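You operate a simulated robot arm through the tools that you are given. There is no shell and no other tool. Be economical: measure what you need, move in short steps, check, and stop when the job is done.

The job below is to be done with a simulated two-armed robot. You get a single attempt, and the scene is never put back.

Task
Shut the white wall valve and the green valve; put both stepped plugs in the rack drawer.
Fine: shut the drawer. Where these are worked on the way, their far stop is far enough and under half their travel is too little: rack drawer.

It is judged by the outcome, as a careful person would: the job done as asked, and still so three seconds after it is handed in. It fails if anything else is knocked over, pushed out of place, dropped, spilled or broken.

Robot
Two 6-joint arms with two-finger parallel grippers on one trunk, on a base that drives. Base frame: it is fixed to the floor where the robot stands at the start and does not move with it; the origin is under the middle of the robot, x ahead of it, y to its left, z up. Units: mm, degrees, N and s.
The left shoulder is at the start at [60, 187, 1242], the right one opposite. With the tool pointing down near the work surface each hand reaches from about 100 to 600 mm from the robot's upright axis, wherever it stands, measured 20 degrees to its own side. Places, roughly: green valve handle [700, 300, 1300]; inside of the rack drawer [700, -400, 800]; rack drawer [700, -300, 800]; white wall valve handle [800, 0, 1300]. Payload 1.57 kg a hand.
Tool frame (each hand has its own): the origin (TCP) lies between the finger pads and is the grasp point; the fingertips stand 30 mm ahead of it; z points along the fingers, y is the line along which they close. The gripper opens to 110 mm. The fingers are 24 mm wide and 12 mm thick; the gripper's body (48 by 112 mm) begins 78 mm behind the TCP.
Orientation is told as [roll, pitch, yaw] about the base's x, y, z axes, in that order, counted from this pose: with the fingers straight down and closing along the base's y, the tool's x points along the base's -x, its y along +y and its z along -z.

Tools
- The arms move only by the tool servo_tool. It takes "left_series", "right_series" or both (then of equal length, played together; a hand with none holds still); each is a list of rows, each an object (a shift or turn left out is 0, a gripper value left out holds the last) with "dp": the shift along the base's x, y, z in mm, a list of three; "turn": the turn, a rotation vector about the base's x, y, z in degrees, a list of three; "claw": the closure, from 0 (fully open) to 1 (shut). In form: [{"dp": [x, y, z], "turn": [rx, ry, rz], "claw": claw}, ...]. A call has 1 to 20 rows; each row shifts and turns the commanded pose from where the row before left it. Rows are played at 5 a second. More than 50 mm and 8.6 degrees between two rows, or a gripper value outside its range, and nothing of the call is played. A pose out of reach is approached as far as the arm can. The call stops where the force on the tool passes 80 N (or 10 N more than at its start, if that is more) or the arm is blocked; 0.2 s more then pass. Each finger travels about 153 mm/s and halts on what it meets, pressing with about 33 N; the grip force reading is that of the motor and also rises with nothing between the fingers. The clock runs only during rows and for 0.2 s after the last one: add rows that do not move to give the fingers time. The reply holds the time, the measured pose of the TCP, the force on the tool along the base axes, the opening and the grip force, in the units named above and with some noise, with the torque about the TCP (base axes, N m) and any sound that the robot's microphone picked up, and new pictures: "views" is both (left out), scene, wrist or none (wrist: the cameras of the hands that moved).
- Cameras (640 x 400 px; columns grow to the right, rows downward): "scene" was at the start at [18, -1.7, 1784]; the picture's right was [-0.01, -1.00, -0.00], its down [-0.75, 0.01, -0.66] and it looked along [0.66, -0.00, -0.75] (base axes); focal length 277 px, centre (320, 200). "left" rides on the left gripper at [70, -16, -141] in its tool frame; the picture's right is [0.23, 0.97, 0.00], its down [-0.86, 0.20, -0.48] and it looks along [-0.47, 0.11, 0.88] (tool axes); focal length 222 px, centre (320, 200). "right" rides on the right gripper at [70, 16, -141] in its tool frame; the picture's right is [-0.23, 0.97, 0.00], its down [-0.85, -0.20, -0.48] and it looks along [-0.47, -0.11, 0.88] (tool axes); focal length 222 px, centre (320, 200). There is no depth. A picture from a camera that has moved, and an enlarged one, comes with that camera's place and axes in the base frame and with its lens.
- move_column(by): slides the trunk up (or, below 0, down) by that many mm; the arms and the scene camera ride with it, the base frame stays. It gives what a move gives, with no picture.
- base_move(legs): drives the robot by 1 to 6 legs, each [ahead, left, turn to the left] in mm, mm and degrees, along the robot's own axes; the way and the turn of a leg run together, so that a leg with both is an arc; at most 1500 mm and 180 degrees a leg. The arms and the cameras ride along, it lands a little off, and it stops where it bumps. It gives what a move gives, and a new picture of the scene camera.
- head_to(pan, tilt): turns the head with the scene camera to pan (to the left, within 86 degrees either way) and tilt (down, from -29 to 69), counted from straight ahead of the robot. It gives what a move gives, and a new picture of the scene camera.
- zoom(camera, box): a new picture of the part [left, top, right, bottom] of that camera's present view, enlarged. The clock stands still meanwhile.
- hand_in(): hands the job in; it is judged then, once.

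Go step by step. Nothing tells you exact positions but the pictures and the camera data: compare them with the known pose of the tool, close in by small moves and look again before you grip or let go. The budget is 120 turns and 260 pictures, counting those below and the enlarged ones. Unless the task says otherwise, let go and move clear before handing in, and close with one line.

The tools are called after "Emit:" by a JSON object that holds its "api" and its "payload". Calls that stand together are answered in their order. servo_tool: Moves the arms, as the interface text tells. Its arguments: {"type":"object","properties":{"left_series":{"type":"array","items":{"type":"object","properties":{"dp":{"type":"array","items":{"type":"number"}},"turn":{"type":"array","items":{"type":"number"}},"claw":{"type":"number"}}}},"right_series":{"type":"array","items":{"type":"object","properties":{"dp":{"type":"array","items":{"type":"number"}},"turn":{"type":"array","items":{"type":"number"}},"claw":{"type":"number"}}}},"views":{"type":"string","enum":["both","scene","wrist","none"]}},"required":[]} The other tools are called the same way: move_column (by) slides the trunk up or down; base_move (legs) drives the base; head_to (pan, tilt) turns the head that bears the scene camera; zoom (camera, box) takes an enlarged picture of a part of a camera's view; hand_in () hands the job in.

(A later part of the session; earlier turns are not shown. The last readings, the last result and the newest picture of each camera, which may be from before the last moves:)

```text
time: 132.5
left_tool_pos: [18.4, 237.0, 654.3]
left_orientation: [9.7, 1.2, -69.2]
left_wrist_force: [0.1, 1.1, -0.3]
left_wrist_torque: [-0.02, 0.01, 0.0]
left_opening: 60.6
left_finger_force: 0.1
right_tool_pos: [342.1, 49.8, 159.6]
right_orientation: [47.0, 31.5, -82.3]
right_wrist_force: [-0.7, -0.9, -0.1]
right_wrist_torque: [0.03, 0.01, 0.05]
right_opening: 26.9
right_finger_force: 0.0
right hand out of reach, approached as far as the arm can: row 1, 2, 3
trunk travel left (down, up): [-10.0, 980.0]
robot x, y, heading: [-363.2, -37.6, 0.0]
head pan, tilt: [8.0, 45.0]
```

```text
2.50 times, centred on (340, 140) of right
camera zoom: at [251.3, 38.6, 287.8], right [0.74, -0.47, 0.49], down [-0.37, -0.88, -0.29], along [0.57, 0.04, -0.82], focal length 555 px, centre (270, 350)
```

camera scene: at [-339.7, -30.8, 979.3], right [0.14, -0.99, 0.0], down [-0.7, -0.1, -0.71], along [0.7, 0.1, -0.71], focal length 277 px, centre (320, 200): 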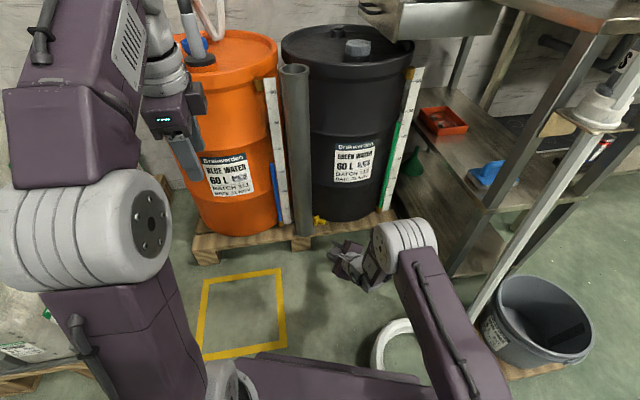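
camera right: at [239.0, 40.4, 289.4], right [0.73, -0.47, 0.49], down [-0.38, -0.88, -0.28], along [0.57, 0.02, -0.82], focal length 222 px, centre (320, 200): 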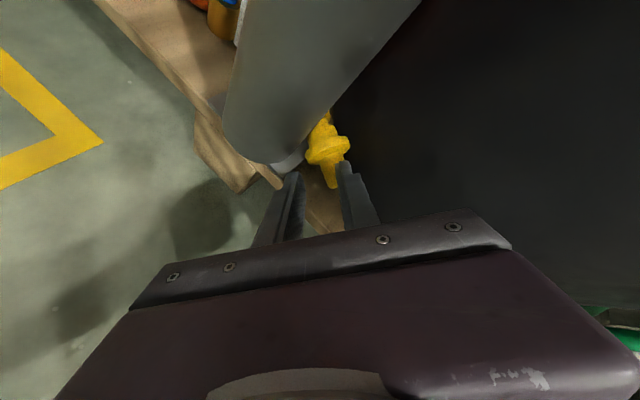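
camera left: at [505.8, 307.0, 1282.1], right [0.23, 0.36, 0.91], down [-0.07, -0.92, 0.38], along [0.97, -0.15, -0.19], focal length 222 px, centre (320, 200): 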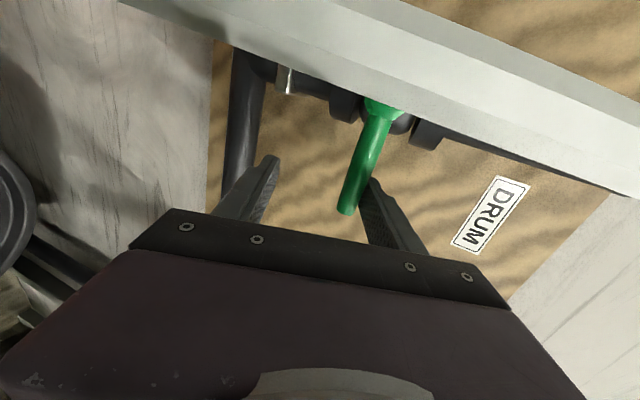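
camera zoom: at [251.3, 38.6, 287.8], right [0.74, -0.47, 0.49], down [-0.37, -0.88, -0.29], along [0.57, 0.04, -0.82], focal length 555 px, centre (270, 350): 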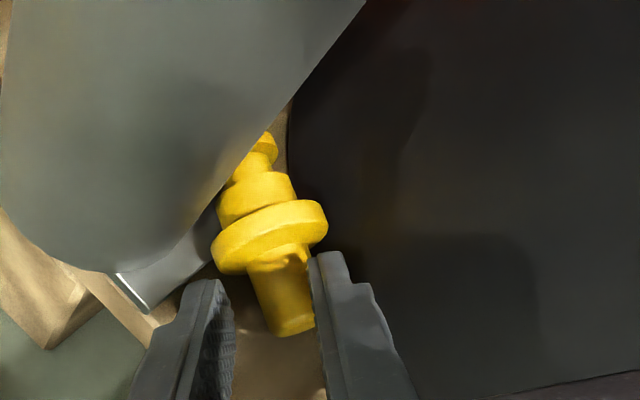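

The arm is at its outer limit; I nudge the base 12 mm forward.

Emit:
{"api": "base_move", "payload": {"legs": [[14, 3, 0]]}}

Emit:
{"api": "zoom", "payload": {"camera": "right", "box": [260, 60, 420, 220]}}

```text
time: 133.2
left_tool_pos: [32.9, 240.0, 654.8]
left_orientation: [9.7, 1.1, -69.4]
left_wrist_force: [-0.1, 0.2, -0.5]
left_wrist_torque: [0.02, 0.0, -0.01]
left_opening: 60.5
left_finger_force: 0.0
right_tool_pos: [356.9, 52.1, 160.0]
right_orientation: [46.9, 31.5, -82.3]
right_wrist_force: [1.1, 0.6, 0.2]
right_wrist_torque: [0.0, 0.01, 0.01]
right_opening: 26.7
right_finger_force: 0.0
trunk travel left (down, up): [-10.0, 980.0]
robot x, y, heading: [-348.0, -38.5, -0.4]
head pan, tilt: [8.0, 45.0]
camera scene: at [-325.8, -28.0, 929.3], right [0.14, -0.99, 0.0], down [-0.7, -0.1, -0.71], along [0.7, 0.1, -0.71], focal length 277 px, centre (320, 200)
```

scene: 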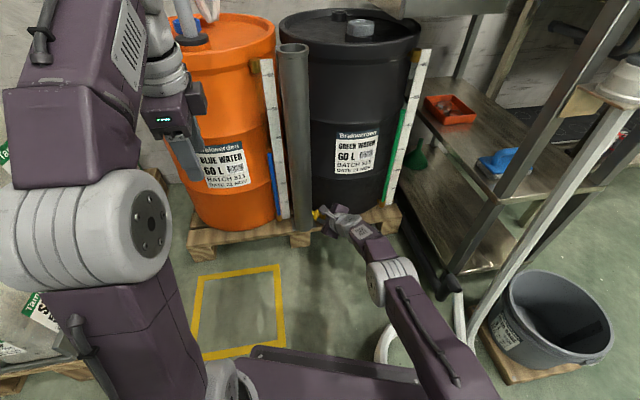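

```text
2.50 times, centred on (340, 140) of right
camera zoom: at [265.2, 41.6, 287.7], right [0.74, -0.47, 0.49], down [-0.37, -0.88, -0.29], along [0.57, 0.03, -0.82], focal length 555 px, centre (270, 350)
```

zoom: 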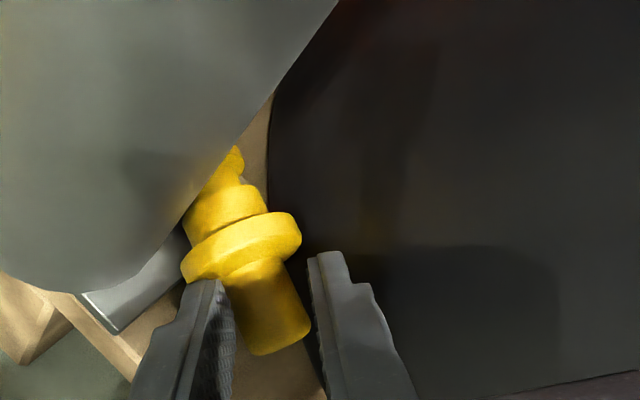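

The knob sits between the pads. I lower 5 mm and close gently.

Emit:
{"api": "servo_tool", "payload": {"right_series": [{"dp": [-1, 0, -5]}, {"claw": 0.82}, {"claw": 1}, {}, {}], "views": "none"}}

Emit:
{"api": "zoom", "payload": {"camera": "right", "box": [260, 60, 420, 220]}}

```text
time: 134.4
left_tool_pos: [32.7, 240.0, 654.1]
left_orientation: [9.8, 1.1, -69.3]
left_wrist_force: [0.0, -0.3, 0.4]
left_wrist_torque: [-0.04, -0.03, 0.01]
left_opening: 60.5
left_finger_force: 0.2
right_tool_pos: [355.8, 52.1, 154.0]
right_orientation: [46.8, 31.5, -82.2]
right_wrist_force: [0.3, -4.2, 3.2]
right_wrist_torque: [-0.06, -0.02, -0.07]
right_opening: 21.7
right_finger_force: 33.1
trunk travel left (down, up): [-10.0, 980.0]
robot x, y, heading: [-343.3, -38.0, -0.3]
head pan, tilt: [8.0, 45.0]
```

```text
2.50 times, centred on (340, 140) of right
camera zoom: at [264.6, 41.4, 282.5], right [0.74, -0.47, 0.49], down [-0.37, -0.88, -0.29], along [0.57, 0.03, -0.82], focal length 555 px, centre (270, 350)
```

zoom: 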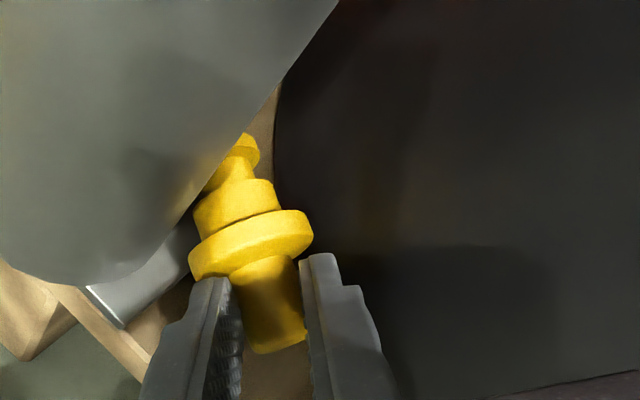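

Gripped at the thick end next to the flange. I pull it out slowly along its axis.

Emit:
{"api": "servo_tool", "payload": {"right_series": [{"dp": [0, -1, 3]}, {"dp": [-2, -7, 2]}, {"dp": [-3, -7, 1]}, {"dp": [-3, -7, 1]}, {"dp": [-4, -7, 1]}, {"dp": [-5, -7, 0]}, {"dp": [-6, -7, 0]}, {"dp": [-6, -7, 0]}, {"dp": [-6, -7, 0]}, {}], "views": "wrist"}}

```text
time: 136.6
left_tool_pos: [32.4, 239.6, 653.8]
left_orientation: [9.6, 1.1, -69.4]
left_wrist_force: [-0.2, -0.5, 0.0]
left_wrist_torque: [-0.02, 0.0, 0.02]
left_opening: 60.3
left_finger_force: 0.0
right_tool_pos: [322.3, -4.4, 162.4]
right_orientation: [46.9, 31.5, -82.3]
right_wrist_force: [0.3, -0.5, 0.3]
right_wrist_torque: [0.0, 0.0, -0.02]
right_opening: 21.2
right_finger_force: 32.7
trunk travel left (down, up): [-10.0, 980.0]
robot x, y, heading: [-346.0, -39.2, -0.2]
head pan, tilt: [8.0, 45.0]
camera right: at [229.5, -15.0, 290.5], right [0.74, -0.47, 0.49], down [-0.37, -0.88, -0.29], along [0.57, 0.03, -0.82], focal length 222 px, centre (320, 200)
```

right: 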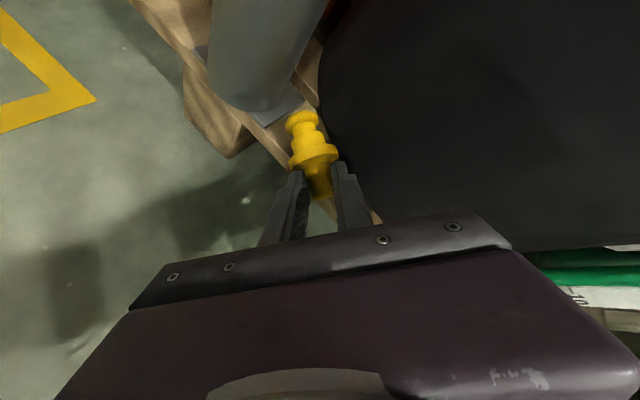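

It's out, still held. I carry it low to the open floor in front, tilting the tool more upright, and set it down there for a proper regrip.

Emit:
{"api": "servo_tool", "payload": {"right_series": [{"dp": [-20, -15, 5]}, {"dp": [-20, -15, 0], "turn": [2.7, 7.8, 0]}, {"dp": [-15, -15, 0], "turn": [2.7, 7.8, 0]}, {"dp": [-10, -10, 0], "turn": [2.7, 7.8, 0]}, {"dp": [0, 0, -25]}, {"dp": [0, 0, -25]}, {"dp": [0, 0, -25]}, {"dp": [0, 0, -20]}, {}], "views": "both"}}

```text
time: 138.6
left_tool_pos: [31.9, 240.2, 654.1]
left_orientation: [9.7, 1.1, -69.3]
left_wrist_force: [0.4, 0.2, 0.3]
left_wrist_torque: [0.01, 0.0, -0.02]
left_opening: 60.6
left_finger_force: 0.1
right_tool_pos: [254.2, -59.6, 71.7]
right_orientation: [17.9, 39.5, -99.4]
right_wrist_force: [0.1, 0.4, -0.4]
right_wrist_torque: [-0.03, 0.0, -0.03]
right_opening: 20.8
right_finger_force: 33.3
trunk travel left (down, up): [-10.0, 980.0]
robot x, y, heading: [-343.8, -39.8, -0.5]
head pan, tilt: [8.0, 45.0]
camera scene: at [-325.7, -28.0, 929.3], right [0.14, -0.99, 0.0], down [-0.7, -0.1, -0.71], along [0.7, 0.1, -0.71], focal length 277 px, centre (320, 200)
camera right: at [221.2, -89.4, 223.8], right [0.85, -0.51, 0.09], down [-0.48, -0.84, -0.24], along [0.2, 0.16, -0.97], focal length 222 px, centre (320, 200)
```

scene: 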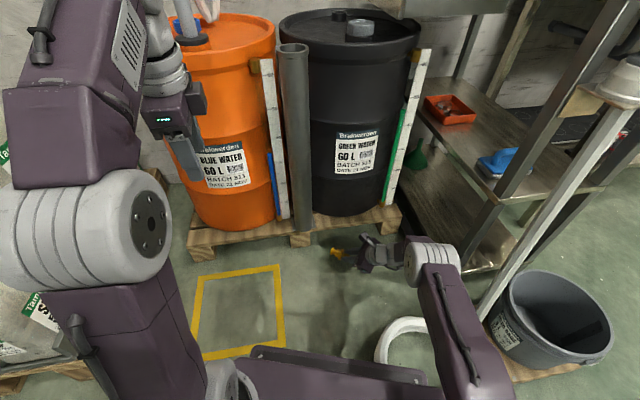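
right: 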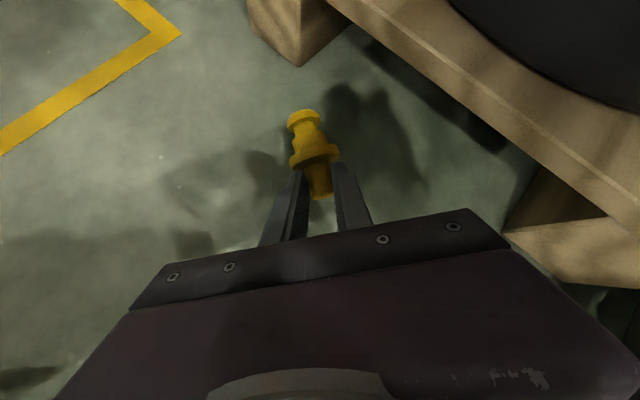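

Still held. I lower it onto the floor until contact.

Emit:
{"api": "servo_tool", "payload": {"right_series": [{"dp": [0, 0, -12]}, {"dp": [0, 0, -8]}, {"dp": [0, 0, -5]}, {}], "views": "wrist"}}

```text
time: 139.6
left_tool_pos: [32.9, 240.6, 654.2]
left_orientation: [9.7, 1.0, -69.3]
left_wrist_force: [0.2, 0.7, 0.2]
left_wrist_torque: [0.01, -0.02, -0.01]
left_opening: 60.5
left_finger_force: 0.0
right_tool_pos: [254.4, -58.6, 49.5]
right_orientation: [17.9, 39.5, -99.4]
right_wrist_force: [-0.4, -1.3, 0.2]
right_wrist_torque: [0.01, -0.03, -0.02]
right_opening: 20.7
right_finger_force: 33.3
trunk travel left (down, up): [-10.0, 980.0]
robot x, y, heading: [-347.0, -35.5, -0.3]
head pan, tilt: [8.0, 45.0]
camera right: at [221.8, -89.4, 199.5], right [0.85, -0.51, 0.09], down [-0.48, -0.84, -0.24], along [0.2, 0.16, -0.97], focal length 222 px, centre (320, 200)
```

right: 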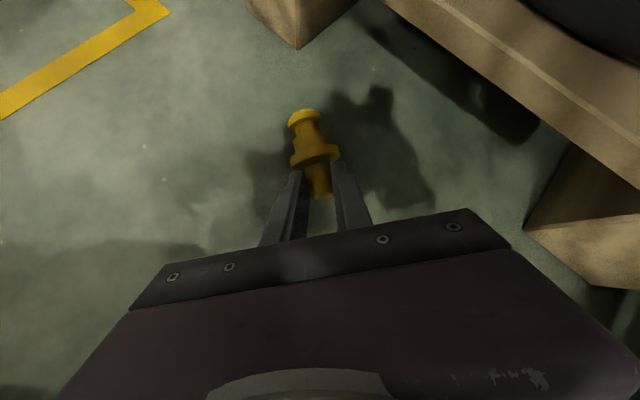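

Emit:
{"api": "servo_tool", "payload": {"right_series": [{"dp": [0, 0, -5]}, {"dp": [0, 0, -4]}, {"dp": [0, 0, -3]}, {}], "views": "none"}}

```text
time: 140.6
left_tool_pos: [31.2, 238.7, 656.2]
left_orientation: [9.9, 1.0, -69.4]
left_wrist_force: [0.8, 0.0, -0.2]
left_wrist_torque: [-0.01, 0.01, 0.0]
left_opening: 60.4
left_finger_force: 0.1
right_tool_pos: [255.9, -59.0, 41.1]
right_orientation: [18.3, 39.7, -99.2]
right_wrist_force: [3.7, -4.6, 25.7]
right_wrist_torque: [0.67, -0.82, -0.24]
right_opening: 21.2
right_finger_force: 33.3
trunk travel left (down, up): [-10.0, 980.0]
robot x, y, heading: [-347.6, -33.7, -0.1]
head pan, tilt: [8.0, 45.0]
```

Floor contact. I release, back away and look.

Emit:
{"api": "servo_tool", "payload": {"right_series": [{"dp": [0, 0, 2]}, {"claw": 0.7}, {"claw": 0.45}, {}, {"dp": [-15, -20, 27]}, {"dp": [-15, -20, 27]}, {"dp": [-5, -8, 35]}, {}], "views": "wrist"}}

```text
time: 142.4
left_tool_pos: [33.3, 240.1, 653.1]
left_orientation: [9.7, 1.1, -69.4]
left_wrist_force: [-0.4, 0.4, 0.4]
left_wrist_torque: [0.0, -0.02, 0.0]
left_opening: 60.6
left_finger_force: 0.0
right_tool_pos: [220.5, -108.6, 127.4]
right_orientation: [18.0, 39.5, -99.3]
right_wrist_force: [0.4, 0.1, -0.3]
right_wrist_torque: [0.02, -0.03, 0.01]
right_opening: 60.5
right_finger_force: 0.0
trunk travel left (down, up): [-10.0, 980.0]
robot x, y, heading: [-342.2, -38.7, -0.3]
head pan, tilt: [8.0, 45.0]
camera right: at [187.4, -138.6, 278.2], right [0.85, -0.51, 0.09], down [-0.48, -0.84, -0.24], along [0.2, 0.16, -0.97], focal length 222 px, centre (320, 200)
```

right: 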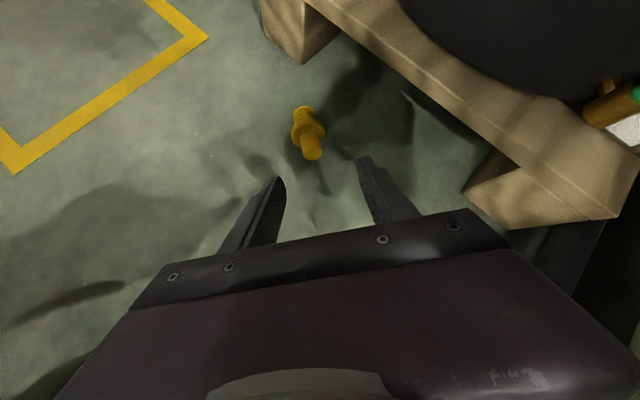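

The yellow plug lies on open floor: flange ≈ (273,-12), axis ≈ (0.29,0.96). I straighten the tool to vertical above the flange.

Emit:
{"api": "servo_tool", "payload": {"right_series": [{"dp": [10, 19, -2], "turn": [-6.7, 5.1, 0]}, {"dp": [10, 19, -2], "turn": [-6.7, 5.1, 0]}, {"dp": [11, 19, -2], "turn": [-6.7, 5.1, 0]}, {"dp": [11, 20, -2], "turn": [-6.7, 5.1, 0]}, {"dp": [11, 20, -2], "turn": [-6.7, 5.1, 0]}, {}], "views": "none"}}

Emit:
{"api": "zoom", "payload": {"camera": "right", "box": [220, 80, 420, 220]}}

```text
time: 143.8
left_tool_pos: [32.8, 239.8, 653.0]
left_orientation: [9.7, 1.0, -69.3]
left_wrist_force: [0.6, -0.1, 0.6]
left_wrist_torque: [0.03, 0.01, 0.01]
left_opening: 60.5
left_finger_force: 0.0
right_tool_pos: [209.2, -38.2, 131.4]
right_orientation: [-0.3, 0.7, -106.1]
right_wrist_force: [-0.6, 0.4, 1.0]
right_wrist_torque: [0.02, -0.03, 0.04]
right_opening: 60.7
right_finger_force: 0.1
right hand out of reach, approached as far as the arm can: row 4, 5
trunk travel left (down, up): [-10.0, 980.0]
robot x, y, heading: [-348.3, -39.5, 0.1]
head pan, tilt: [8.0, 45.0]
```

```text
2.86 times, centred on (320, 150) of right
camera zoom: at [245.0, 22.4, 272.7], right [0.87, -0.49, -0.01], down [-0.43, -0.77, 0.47], along [-0.24, -0.4, -0.88], focal length 635 px, centre (320, 343)
```

zoom: 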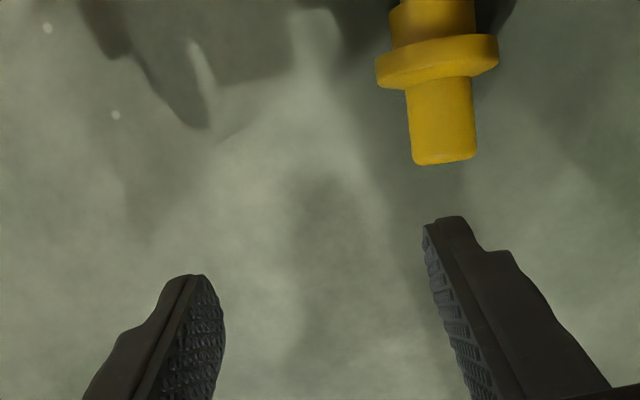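

Flange confirmed at (271,-12). I drive 75 mm closer to have reach.

Emit:
{"api": "base_move", "payload": {"legs": [[75, 0, 0]]}}

Emit:
{"api": "servo_tool", "payload": {"right_series": [{"dp": [-6, 13, -15]}, {"dp": [-6, 13, -15]}, {}], "views": "none"}}

Emit:
{"api": "zoom", "payload": {"camera": "right", "box": [220, 80, 420, 220]}}

```text
time: 144.9
left_tool_pos: [109.0, 239.3, 654.8]
left_orientation: [9.7, 1.2, -69.3]
left_wrist_force: [0.0, -0.3, -0.1]
left_wrist_torque: [0.01, -0.02, -0.02]
left_opening: 60.5
left_finger_force: 0.1
right_tool_pos: [286.1, -38.1, 130.9]
right_orientation: [-0.4, 1.0, -106.1]
right_wrist_force: [-0.5, -0.6, 0.4]
right_wrist_torque: [-0.01, -0.02, -0.02]
right_opening: 60.4
right_finger_force: 0.0
trunk travel left (down, up): [-10.0, 980.0]
robot x, y, heading: [-266.8, -41.5, -0.5]
head pan, tilt: [8.0, 45.0]
camera scene: at [-249.3, -28.2, 929.3], right [0.14, -0.99, 0.0], down [-0.7, -0.1, -0.71], along [0.7, 0.1, -0.71], focal length 277 px, centre (320, 200)
```

scene: 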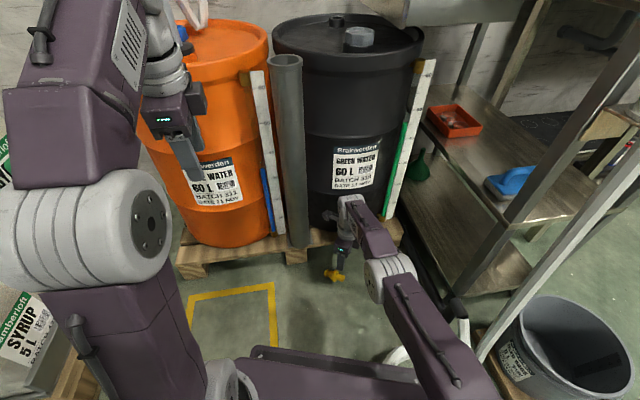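

```text
time: 145.7
left_tool_pos: [109.4, 239.0, 653.9]
left_orientation: [9.8, 1.1, -69.3]
left_wrist_force: [0.0, 0.2, -0.1]
left_wrist_torque: [-0.01, 0.01, 0.03]
left_opening: 60.4
left_finger_force: 0.1
right_tool_pos: [269.1, -13.8, 100.9]
right_orientation: [-0.4, 1.0, -106.1]
right_wrist_force: [-0.1, -0.3, 0.5]
right_wrist_torque: [0.02, -0.02, 0.0]
right_opening: 60.5
right_finger_force: 0.1
right hand out of reach, approached as far as the arm can: row 1
trunk travel left (down, up): [-10.0, 980.0]
robot x, y, heading: [-268.8, -40.6, -0.1]
head pan, tilt: [8.0, 45.0]
```

```text
2.86 times, centred on (320, 150) of right
camera zoom: at [304.5, 45.4, 243.2], right [0.87, -0.49, -0.01], down [-0.43, -0.77, 0.47], along [-0.24, -0.4, -0.88], focal length 635 px, centre (320, 343)
```

zoom: 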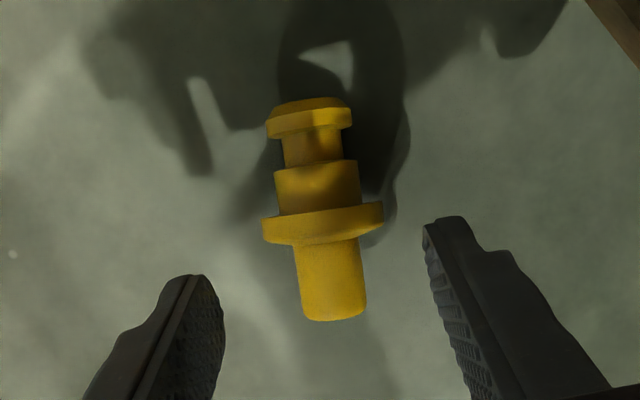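

Perfectly centred over the flange. I lower to just above the floor and grip.

Emit:
{"api": "servo_tool", "payload": {"right_series": [{"dp": [0, 0, -25]}, {"dp": [0, 0, -25]}, {"dp": [0, 0, -15]}, {}, {"claw": 0.55}, {"claw": 1}, {}, {}], "views": "none"}}

Emit:
{"api": "zoom", "payload": {"camera": "right", "box": [220, 80, 420, 220]}}

```text
time: 147.5
left_tool_pos: [110.0, 239.5, 655.0]
left_orientation: [9.8, 1.1, -69.3]
left_wrist_force: [1.1, 0.7, -0.2]
left_wrist_torque: [0.01, 0.0, 0.0]
left_opening: 60.4
left_finger_force: 0.1
right_tool_pos: [251.9, -20.4, 44.2]
right_orientation: [-0.4, 0.9, -106.0]
right_wrist_force: [-0.5, -0.4, -0.9]
right_wrist_torque: [0.02, 0.04, -0.01]
right_opening: 21.9
right_finger_force: 32.8
right hand out of reach, approached as far as the arm can: row 1, 2, 3
trunk travel left (down, up): [-10.0, 980.0]
robot x, y, heading: [-271.1, -38.2, -0.0]
head pan, tilt: [8.0, 45.0]
```

```text
2.86 times, centred on (320, 150) of right
camera zoom: at [287.1, 39.4, 185.5], right [0.87, -0.49, -0.01], down [-0.43, -0.77, 0.47], along [-0.24, -0.4, -0.88], focal length 635 px, centre (320, 343)
```

zoom: 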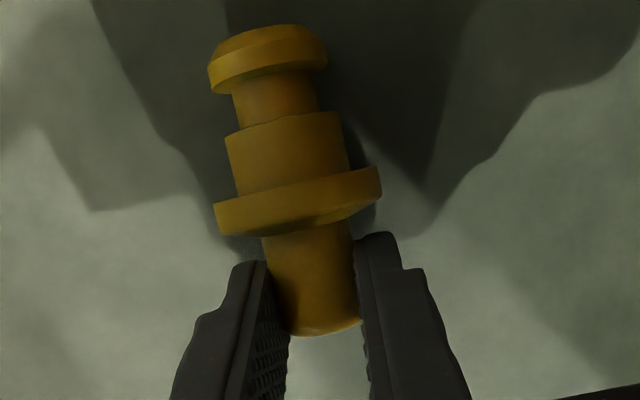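

Reach cut short and it took the knob. I release, raise, drive 70 mm closer and repeat.

Emit:
{"api": "servo_tool", "payload": {"right_series": [{"claw": 0.45}, {}, {"dp": [0, 0, 30]}, {"dp": [0, 0, 40]}, {"dp": [-30, 0, 0]}, {"dp": [-25, 10, 0]}, {}], "views": "none"}}

Emit:
{"api": "base_move", "payload": {"legs": [[75, 0, 0]]}}

Emit:
{"api": "zoom", "payload": {"camera": "right", "box": [220, 80, 420, 220]}}

```text
time: 149.1
left_tool_pos: [108.8, 239.0, 654.1]
left_orientation: [9.8, 1.1, -69.3]
left_wrist_force: [0.9, 0.0, 0.3]
left_wrist_torque: [0.01, 0.0, -0.04]
left_opening: 60.5
left_finger_force: 0.1
right_tool_pos: [213.5, -3.5, 112.4]
right_orientation: [-0.2, 1.0, -106.0]
right_wrist_force: [-0.6, 0.0, 0.1]
right_wrist_torque: [-0.01, 0.02, 0.03]
right_opening: 60.5
right_finger_force: 0.1
right hand out of reach, approached as far as the arm can: row 3, 4, 5
trunk travel left (down, up): [-10.0, 980.0]
robot x, y, heading: [-273.9, -36.4, -0.2]
head pan, tilt: [8.0, 45.0]
```

```text
time: 150.1
left_tool_pos: [185.1, 239.5, 653.1]
left_orientation: [9.7, 1.2, -69.3]
left_wrist_force: [-0.6, 0.0, -0.3]
left_wrist_torque: [0.0, -0.01, -0.03]
left_opening: 60.4
left_finger_force: 0.1
right_tool_pos: [287.4, -3.0, 112.5]
right_orientation: [-0.4, 1.0, -106.0]
right_wrist_force: [-0.5, -0.5, 0.3]
right_wrist_torque: [0.01, 0.03, 0.02]
right_opening: 60.5
right_finger_force: 0.0
trunk travel left (down, up): [-10.0, 980.0]
robot x, y, heading: [-194.3, -36.8, -0.1]
head pan, tilt: [8.0, 45.0]
camera scene: at [-174.4, -28.5, 929.3], right [0.14, -0.99, 0.0], down [-0.7, -0.1, -0.71], along [0.7, 0.1, -0.71], focal length 277 px, centre (320, 200)
```

scene: 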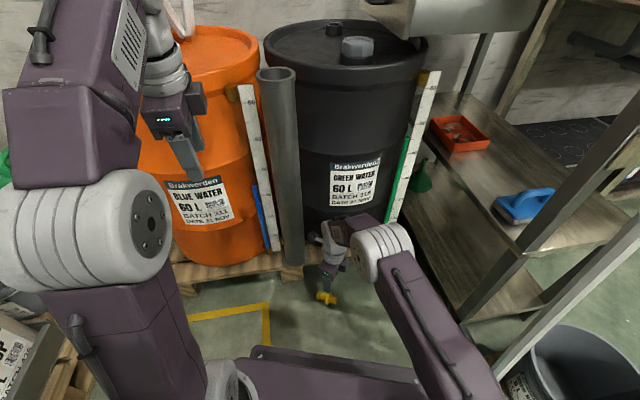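

```text
2.86 times, centred on (320, 150) of right
camera zoom: at [322.1, 56.0, 253.7], right [0.87, -0.49, -0.01], down [-0.43, -0.77, 0.47], along [-0.24, -0.4, -0.88], focal length 635 px, centre (320, 343)
```

zoom: 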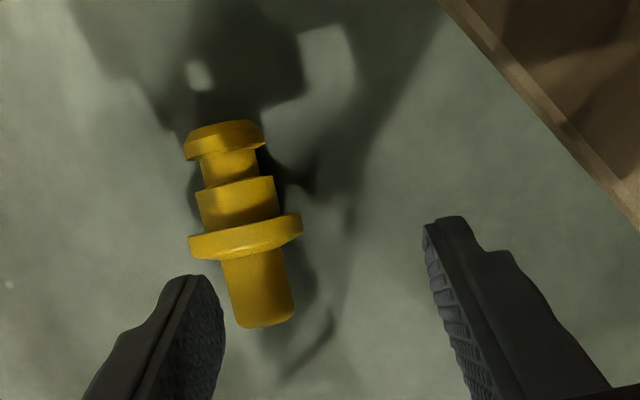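

Flange now at (257,4), axis needs +14° yaw. I align and lower in one go, checking reach.

Emit:
{"api": "servo_tool", "payload": {"right_series": [{"dp": [-15, 3, 0], "turn": [0, 0, 7]}, {"dp": [-15, 4, 0], "turn": [0, 0, 7]}, {"dp": [0, 0, -25]}, {"dp": [0, 0, -25]}, {"dp": [0, 0, -20]}, {}], "views": "none"}}

Emit:
{"api": "zoom", "payload": {"camera": "right", "box": [220, 80, 420, 220]}}

```text
time: 151.5
left_tool_pos: [183.6, 240.0, 653.4]
left_orientation: [9.7, 1.1, -69.3]
left_wrist_force: [-0.8, -0.8, 0.0]
left_wrist_torque: [-0.01, -0.02, 0.0]
left_opening: 60.3
left_finger_force: 0.1
right_tool_pos: [257.0, 4.7, 43.1]
right_orientation: [-0.4, 0.9, -92.2]
right_wrist_force: [-0.2, -0.6, -0.2]
right_wrist_torque: [0.01, -0.01, -0.02]
right_opening: 60.8
right_finger_force: 0.0
trunk travel left (down, up): [-10.0, 980.0]
robot x, y, heading: [-196.4, -42.1, -0.1]
head pan, tilt: [8.0, 45.0]
```

```text
2.86 times, centred on (320, 150) of right
camera zoom: at [276.6, 70.4, 185.0], right [0.96, -0.26, -0.01], down [-0.23, -0.85, 0.47], along [-0.13, -0.45, -0.88], focal length 635 px, centre (320, 343)
```

zoom: 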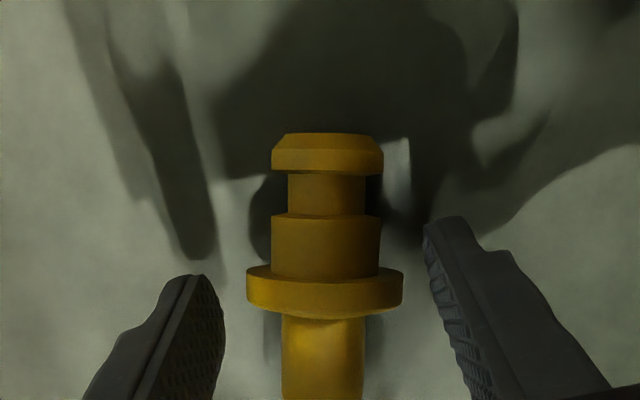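

Ideal alignment. Lower 8 mm and close on the flange, then lift slightly.

Emit:
{"api": "servo_tool", "payload": {"right_series": [{"dp": [0, 0, -8]}, {}, {"claw": 0.55}, {"claw": 1}, {}, {}, {"dp": [0, 0, 10]}, {"dp": [0, 0, 20]}, {"dp": [0, 0, 30]}, {}], "views": "wrist"}}

```text
time: 153.7
left_tool_pos: [184.2, 238.1, 654.3]
left_orientation: [9.7, 1.1, -69.3]
left_wrist_force: [0.4, 0.5, -0.8]
left_wrist_torque: [0.0, -0.01, 0.02]
left_opening: 60.5
left_finger_force: 0.2
right_tool_pos: [254.7, 6.9, 93.3]
right_orientation: [-0.4, 0.8, -92.1]
right_wrist_force: [-0.2, -0.2, -0.7]
right_wrist_torque: [0.01, -0.01, 0.0]
right_opening: 41.8
right_finger_force: 33.0
trunk travel left (down, up): [-10.0, 980.0]
robot x, y, heading: [-191.1, -41.1, -0.1]
head pan, tilt: [8.0, 45.0]
camera right: at [274.5, 72.8, 234.2], right [0.96, -0.26, -0.01], down [-0.23, -0.85, 0.47], along [-0.13, -0.45, -0.88], focal length 222 px, centre (320, 200)
```

right: 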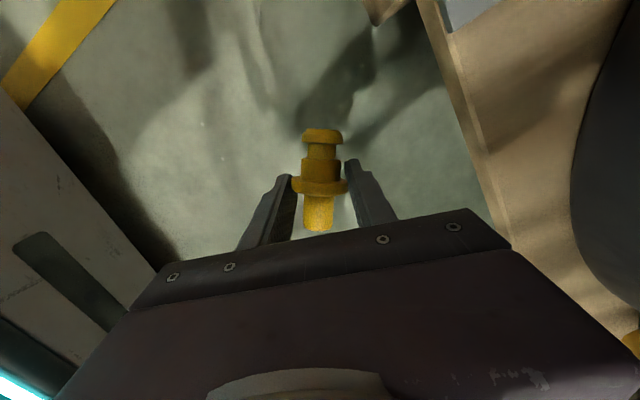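

Firmly held at 41.8 mm, horizontal. I raise the trunk and the hand well above drawer height.

Emit:
{"api": "move_column", "payload": {"by": 400}}

Emit:
{"api": "move_column", "payload": {"by": 215}}

Emit:
{"api": "servo_tool", "payload": {"right_series": [{"dp": [0, 0, 40], "turn": [0, 0, 6]}, {"dp": [0, 0, 45], "turn": [0, 0, 6]}, {"dp": [0, 0, 45], "turn": [0, 0, 6]}, {"dp": [0, 0, 45]}, {"dp": [0, 0, 45]}, {"dp": [0, 0, 40]}, {}], "views": "scene"}}

```text
time: 157.5
left_tool_pos: [184.0, 239.3, 1054.3]
left_orientation: [9.8, 1.1, -69.3]
left_wrist_force: [-0.1, -0.3, -0.1]
left_wrist_torque: [0.02, 0.03, -0.02]
left_opening: 60.5
left_finger_force: 0.1
right_tool_pos: [254.1, 6.9, 492.8]
right_orientation: [-0.4, 0.9, -92.1]
right_wrist_force: [-0.5, 0.0, -0.3]
right_wrist_torque: [-0.02, 0.0, 0.01]
right_opening: 41.7
right_finger_force: 33.1
trunk travel left (down, up): [-410.0, 580.0]
robot x, y, heading: [-199.2, -39.4, -0.5]
head pan, tilt: [8.0, 45.0]
```

```text
time: 159.8
left_tool_pos: [184.3, 238.9, 1270.0]
left_orientation: [9.7, 1.1, -69.3]
left_wrist_force: [1.6, -0.4, 0.1]
left_wrist_torque: [0.03, 0.0, -0.04]
left_opening: 60.4
left_finger_force: 0.0
right_tool_pos: [255.8, 7.1, 708.1]
right_orientation: [-0.4, 0.8, -92.1]
right_wrist_force: [-0.1, -0.6, -0.7]
right_wrist_torque: [0.03, -0.01, -0.03]
right_opening: 41.6
right_finger_force: 32.9
trunk travel left (down, up): [-625.0, 365.0]
robot x, y, heading: [-193.7, -42.1, -0.2]
head pan, tilt: [8.0, 45.0]
```

```text
time: 161.4
left_tool_pos: [184.7, 238.6, 1268.5]
left_orientation: [9.7, 1.1, -69.4]
left_wrist_force: [0.3, -0.2, -0.1]
left_wrist_torque: [0.01, -0.01, 0.0]
left_opening: 60.6
left_finger_force: 0.0
right_tool_pos: [253.1, 3.7, 969.6]
right_orientation: [-0.4, 1.0, -74.1]
right_wrist_force: [0.1, 0.1, -0.4]
right_wrist_torque: [-0.01, -0.01, -0.02]
right_opening: 41.4
right_finger_force: 32.9
trunk travel left (down, up): [-625.0, 365.0]
robot x, y, heading: [-196.4, -38.0, -0.0]
head pan, tilt: [8.0, 45.0]
camera scene: at [-173.7, -28.3, 1544.2], right [0.14, -0.99, 0.0], down [-0.7, -0.1, -0.71], along [0.7, 0.1, -0.71], focal length 277 px, centre (320, 200)
```

scene: 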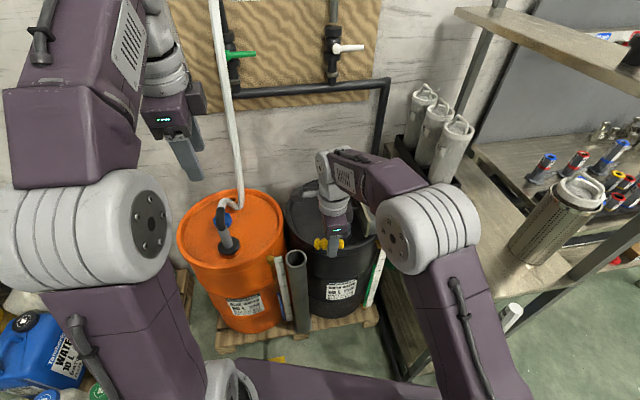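

Hand at z 970, plug secure. I drive back to the rack-side stance and swing over the drawer.

Emit:
{"api": "base_move", "payload": {"legs": [[262, 0, 0]]}}

Emit:
{"api": "servo_tool", "payload": {"right_series": [{"dp": [-5, -35, 0]}, {"dp": [-5, -35, 0]}, {"dp": [-5, -35, 0]}, {"dp": [-5, -35, 0]}, {"dp": [-5, -28, 0]}, {}], "views": "wrist"}}

Emit:
{"api": "head_to", "payload": {"pan": -20, "tilt": 55}}

```text
time: 163.3
left_tool_pos: [446.0, 234.6, 1270.4]
left_orientation: [9.8, 1.1, -69.5]
left_wrist_force: [-0.1, -0.4, 0.3]
left_wrist_torque: [-0.05, 0.02, 0.03]
left_opening: 60.2
left_finger_force: 0.1
right_tool_pos: [513.9, -1.2, 968.4]
right_orientation: [-0.3, 0.9, -74.5]
right_wrist_force: [-0.4, -0.9, 0.2]
right_wrist_torque: [0.03, 0.0, 0.01]
right_opening: 41.4
right_finger_force: 33.2
trunk travel left (down, up): [-625.0, 365.0]
robot x, y, heading: [66.9, -40.3, -0.5]
head pan, tilt: [8.0, 45.0]
camera scene: at [85.8, -30.3, 1544.3], right [0.13, -0.99, 0.0], down [-0.7, -0.09, -0.71], along [0.7, 0.09, -0.71], focal length 277 px, centre (320, 200)
```

scene: 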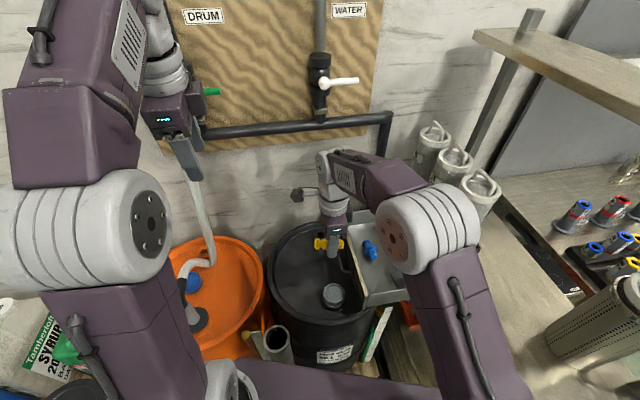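

```text
time: 164.7
left_tool_pos: [445.5, 235.9, 1269.7]
left_orientation: [9.9, 1.0, -69.6]
left_wrist_force: [-0.8, -0.6, 0.1]
left_wrist_torque: [0.02, 0.0, -0.01]
left_opening: 60.5
left_finger_force: 0.1
right_tool_pos: [489.6, -168.2, 967.0]
right_orientation: [-0.4, 0.8, -74.4]
right_wrist_force: [0.5, 0.1, -1.0]
right_wrist_torque: [-0.02, 0.0, -0.03]
right_opening: 41.6
right_finger_force: 32.9
trunk travel left (down, up): [-625.0, 365.0]
robot x, y, heading: [64.8, -41.6, -0.6]
head pan, tilt: [8.0, 45.0]
camera right: at [488.4, -98.8, 1107.6], right [1.0, 0.04, -0.01], down [0.04, -0.88, 0.47], along [0.01, -0.47, -0.88], focal length 222 px, centre (320, 200)
```

right: 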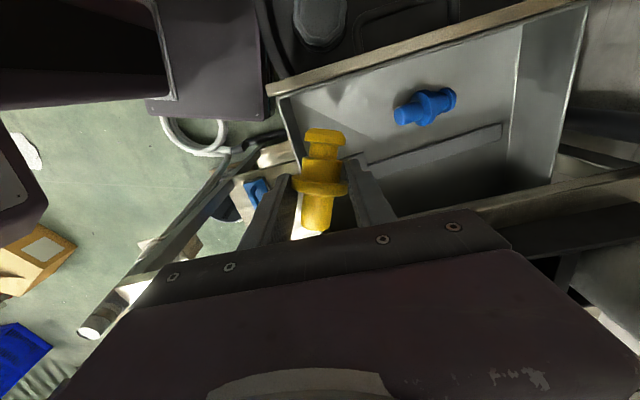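

```text
time: 165.6
left_tool_pos: [446.1, 235.3, 1268.9]
left_orientation: [9.8, 1.1, -69.6]
left_wrist_force: [-0.5, -0.7, 0.1]
left_wrist_torque: [0.01, 0.03, -0.03]
left_opening: 60.9
left_finger_force: 0.0
right_tool_pos: [489.4, -168.0, 964.9]
right_orientation: [-0.5, 0.9, -74.5]
right_wrist_force: [0.0, 0.3, -0.4]
right_wrist_torque: [0.0, 0.0, 0.01]
right_opening: 41.4
right_finger_force: 33.0
trunk travel left (down, up): [-625.0, 365.0]
robot x, y, heading: [64.8, -38.6, -0.5]
head pan, tilt: [-20.0, 55.0]
camera scene: at [73.3, -66.1, 1530.9], right [-0.35, -0.94, 0.0], down [-0.77, 0.29, -0.57], along [0.54, -0.2, -0.82], focal length 277 px, centre (320, 200)
```

scene: 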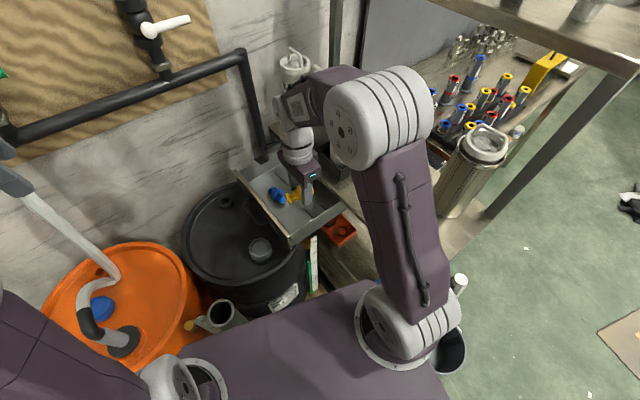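

Blue lies at x 592–660, leaving good room. I shift to (527,-165) and lower the yellow plug toward the drawer floor.

Emit:
{"api": "servo_tool", "payload": {"right_series": [{"dp": [20, 2, -20]}, {"dp": [18, 1, -30]}, {"dp": [0, 0, -40]}, {"dp": [0, 0, -30]}, {"dp": [0, 0, -15]}, {}], "views": "wrist"}}

```text
time: 167.0
left_tool_pos: [446.3, 235.0, 1269.1]
left_orientation: [9.9, 1.1, -69.6]
left_wrist_force: [-0.1, -0.9, 0.0]
left_wrist_torque: [-0.05, 0.0, -0.02]
left_opening: 60.7
left_finger_force: 0.0
right_tool_pos: [527.1, -165.5, 834.5]
right_orientation: [-0.3, 0.9, -74.5]
right_wrist_force: [-0.2, 0.3, -0.5]
right_wrist_torque: [-0.01, 0.01, 0.0]
right_opening: 41.0
right_finger_force: 32.5
trunk travel left (down, up): [-625.0, 365.0]
robot x, y, heading: [63.1, -39.5, -0.6]
head pan, tilt: [-20.0, 55.0]
camera right: at [526.2, -96.4, 974.9], right [1.0, 0.04, -0.01], down [0.04, -0.88, 0.47], along [0.01, -0.47, -0.88], focal length 222 px, centre (320, 200)
```

right: 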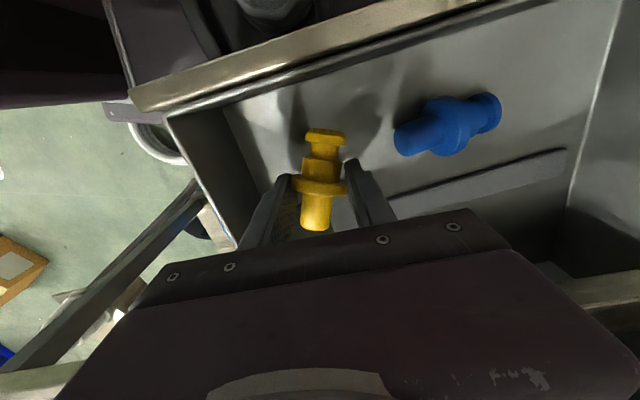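

Clear on all sides. Lowering the last bit until contact.

Emit:
{"api": "servo_tool", "payload": {"right_series": [{"dp": [0, 0, -12]}, {"dp": [0, 0, -9]}, {"dp": [0, 0, -6]}, {"dp": [0, 0, -5]}, {}], "views": "wrist"}}

```text
time: 168.2
left_tool_pos: [438.8, 238.9, 1271.4]
left_orientation: [9.9, 0.8, -69.6]
left_wrist_force: [-0.1, -0.4, -0.1]
left_wrist_torque: [0.01, 0.01, 0.01]
left_opening: 60.7
left_finger_force: 0.1
right_tool_pos: [527.6, -164.1, 807.8]
right_orientation: [0.4, 0.6, -74.5]
right_wrist_force: [1.7, -0.2, 73.2]
right_wrist_torque: [-1.06, 1.23, 0.05]
right_opening: 40.9
right_finger_force: 33.0
trunk travel left (down, up): [-625.0, 365.0]
robot x, y, heading: [70.7, -39.6, -0.7]
head pan, tilt: [-20.0, 55.0]
camera right: at [523.6, -94.7, 950.4], right [1.0, 0.04, 0.0], down [0.04, -0.88, 0.47], along [0.02, -0.47, -0.88], focal length 222 px, centre (320, 200)
```

right: 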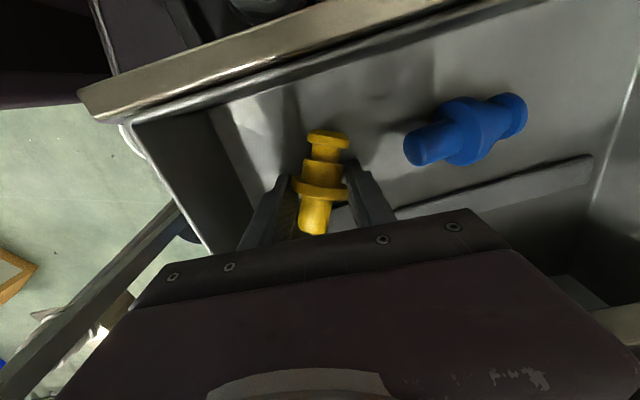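

Firm contact. I relieve a few mm, open, and lift straight up.

Emit:
{"api": "servo_tool", "payload": {"right_series": [{"dp": [0, 0, 5]}, {"dp": [0, 0, 1], "claw": 0.55}, {"claw": 0.45}, {}, {"dp": [0, 0, 20]}, {"dp": [0, 0, 40]}, {"dp": [0, 0, 45]}, {"dp": [0, 0, 45]}, {}], "views": "wrist"}}

```text
time: 170.2
left_tool_pos: [446.0, 235.2, 1270.6]
left_orientation: [9.7, 1.2, -69.6]
left_wrist_force: [-0.2, 0.0, -0.9]
left_wrist_torque: [-0.02, 0.01, 0.02]
left_opening: 60.4
left_finger_force: 0.1
right_tool_pos: [526.6, -165.6, 960.4]
right_orientation: [-0.4, 1.0, -74.5]
right_wrist_force: [0.4, 0.0, 0.5]
right_wrist_torque: [-0.01, 0.0, 0.04]
right_opening: 60.5
right_finger_force: 0.0
trunk travel left (down, up): [-625.0, 365.0]
robot x, y, heading: [66.9, -41.4, -0.6]
head pan, tilt: [-20.0, 55.0]
camera right: at [524.9, -95.2, 1101.4], right [1.0, 0.04, -0.01], down [0.04, -0.88, 0.47], along [0.01, -0.47, -0.88], focal length 222 px, centre (320, 200)
```

right: 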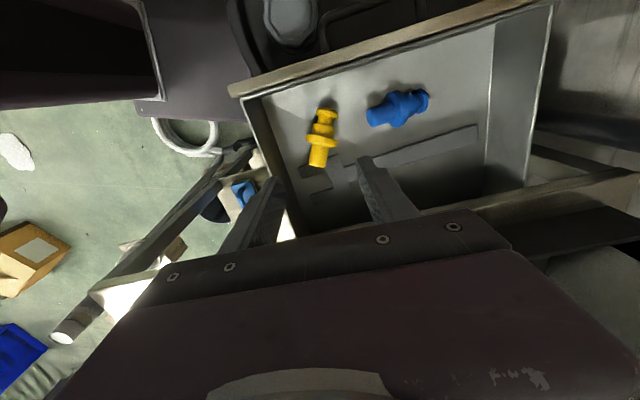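

Both plugs lie in the drawer. Now to shut it: I close the fingers and go round to the front of the handle bar.

Emit:
{"api": "servo_tool", "payload": {"right_series": [{"dp": [6, 43, 0], "claw": 1}, {"dp": [6, 43, 0]}, {"dp": [6, 43, 0]}, {"dp": [5, 43, 0]}, {"dp": [0, 3, -35]}, {"dp": [0, 0, -40]}, {"dp": [0, 0, -38]}, {}], "views": "both"}}

```text
time: 172.0
left_tool_pos: [446.6, 234.6, 1270.3]
left_orientation: [9.8, 1.1, -69.6]
left_wrist_force: [0.3, 0.0, -0.2]
left_wrist_torque: [-0.01, -0.01, 0.03]
left_opening: 60.6
left_finger_force: 0.0
right_tool_pos: [551.6, 9.4, 844.5]
right_orientation: [-0.3, 0.9, -74.3]
right_wrist_force: [0.2, 0.6, -0.1]
right_wrist_torque: [-0.02, 0.02, 0.01]
right_opening: 0.0
right_finger_force: 21.4
trunk travel left (down, up): [-625.0, 365.0]
robot x, y, heading: [64.1, -38.3, -0.3]
head pan, tilt: [-20.0, 55.0]
camera scene: at [72.5, -66.5, 1530.9], right [-0.35, -0.94, 0.0], down [-0.77, 0.29, -0.57], along [0.54, -0.2, -0.82], focal length 277 px, centre (320, 200)
camera right: at [549.9, 77.9, 986.6], right [1.0, 0.04, -0.01], down [0.04, -0.88, 0.47], along [0.01, -0.47, -0.88], focal length 222 px, centre (320, 200)
```

scene: 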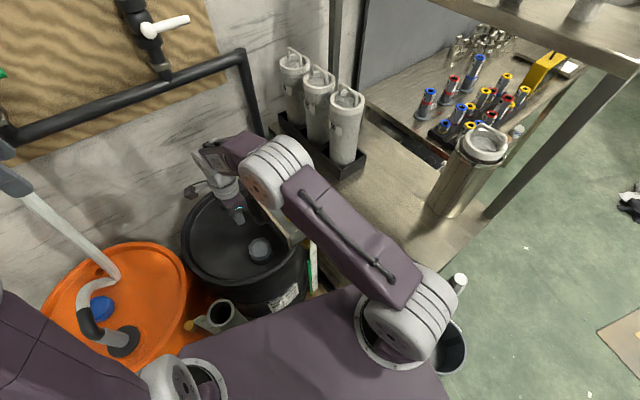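
right: 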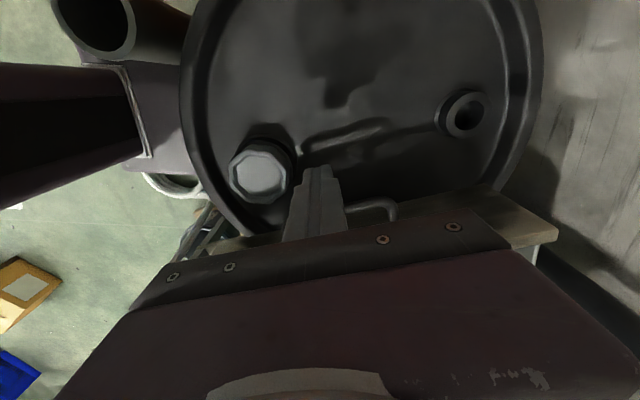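

The closed fingers are just in front of the bar. I push slowly along the drawer's direction.

Emit:
{"api": "servo_tool", "payload": {"right_series": [{"dp": [3.5, -11.5, 0]}, {"dp": [3.5, -11.5, 0]}, {"dp": [3.5, -11.5, 0]}, {"dp": [3.5, -11.5, 0]}, {"dp": [3.5, -11.5, 0]}, {"dp": [3.5, -11.5, 0]}, {"dp": [3.5, -11.5, 0]}, {"dp": [3.5, -11.5, 0]}, {"dp": [3.5, -11.5, 0]}, {"dp": [3.5, -11.5, 0]}, {"dp": [3.5, -11.5, 0]}, {"dp": [3.5, -11.5, 0]}, {"dp": [3.5, -11.5, 0]}, {"dp": [3.5, -11.5, 0]}, {"dp": [3.5, -11.5, 0]}, {}], "views": "both"}}

```text
time: 175.4
left_tool_pos: [445.8, 235.4, 1269.5]
left_orientation: [9.8, 1.0, -69.6]
left_wrist_force: [0.3, 0.3, 0.2]
left_wrist_torque: [0.05, 0.04, 0.0]
left_opening: 60.6
left_finger_force: 0.0
right_tool_pos: [602.6, -162.1, 843.2]
right_orientation: [-0.4, 0.9, -74.4]
right_wrist_force: [0.0, 1.0, -0.1]
right_wrist_torque: [0.01, 0.0, -0.01]
right_opening: 0.0
right_finger_force: 21.4
trunk travel left (down, up): [-625.0, 365.0]
robot x, y, heading: [64.8, -38.9, -0.4]
head pan, tilt: [-20.0, 55.0]
camera scene: at [73.0, -65.9, 1530.8], right [-0.35, -0.94, 0.0], down [-0.77, 0.29, -0.57], along [0.54, -0.2, -0.82], focal length 277 px, centre (320, 200)
camera right: at [602.0, -93.8, 985.6], right [1.0, 0.04, -0.01], down [0.04, -0.88, 0.47], along [0.01, -0.47, -0.88], focal length 222 px, centre (320, 200)
```

scene: 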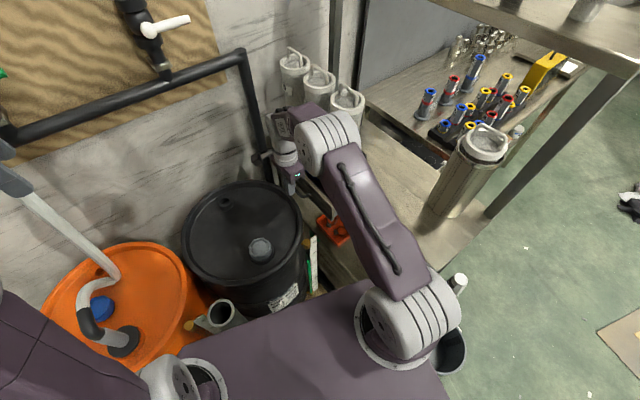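
right: 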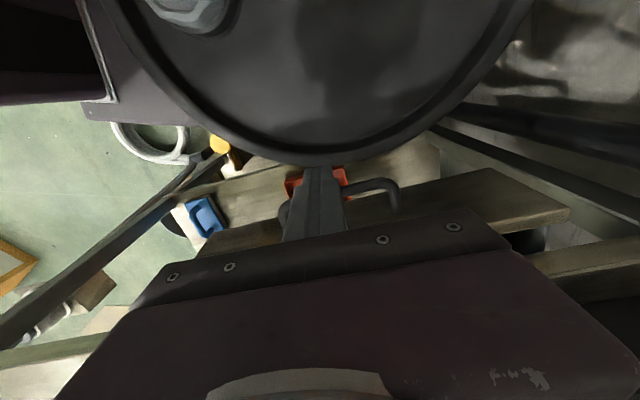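

The drawer is nearly shut, bar in contact. I push the remaining distance until it stops.

Emit:
{"api": "servo_tool", "payload": {"right_series": [{"dp": [2.6, -8.6, 0]}, {"dp": [2.6, -8.6, 0]}, {"dp": [2, -6.7, 0]}, {"dp": [1.5, -4.8, 0]}, {"dp": [1.5, -4.8, 0]}, {"dp": [1.5, -4.8, 0]}, {}], "views": "wrist"}}

```text
time: 177.0
left_tool_pos: [446.7, 238.4, 1268.2]
left_orientation: [9.7, 0.9, -69.6]
left_wrist_force: [0.3, -0.7, 0.4]
left_wrist_torque: [-0.02, 0.0, 0.0]
left_opening: 60.6
left_finger_force: 0.0
right_tool_pos: [612.3, -198.7, 844.3]
right_orientation: [-0.5, 0.9, -74.3]
right_wrist_force: [-3.7, 21.2, -5.7]
right_wrist_torque: [0.7, 0.18, 0.03]
right_opening: 0.0
right_finger_force: 20.8
trunk travel left (down, up): [-625.0, 365.0]
robot x, y, heading: [63.3, -39.3, -0.5]
head pan, tilt: [-20.0, 55.0]
camera right: at [612.1, -129.0, 986.2], right [1.0, 0.04, -0.01], down [0.04, -0.88, 0.47], along [0.01, -0.47, -0.88], focal length 222 px, centre (320, 200)
```

right: 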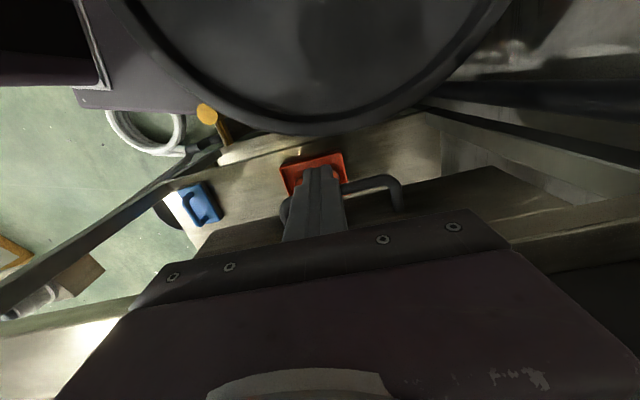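

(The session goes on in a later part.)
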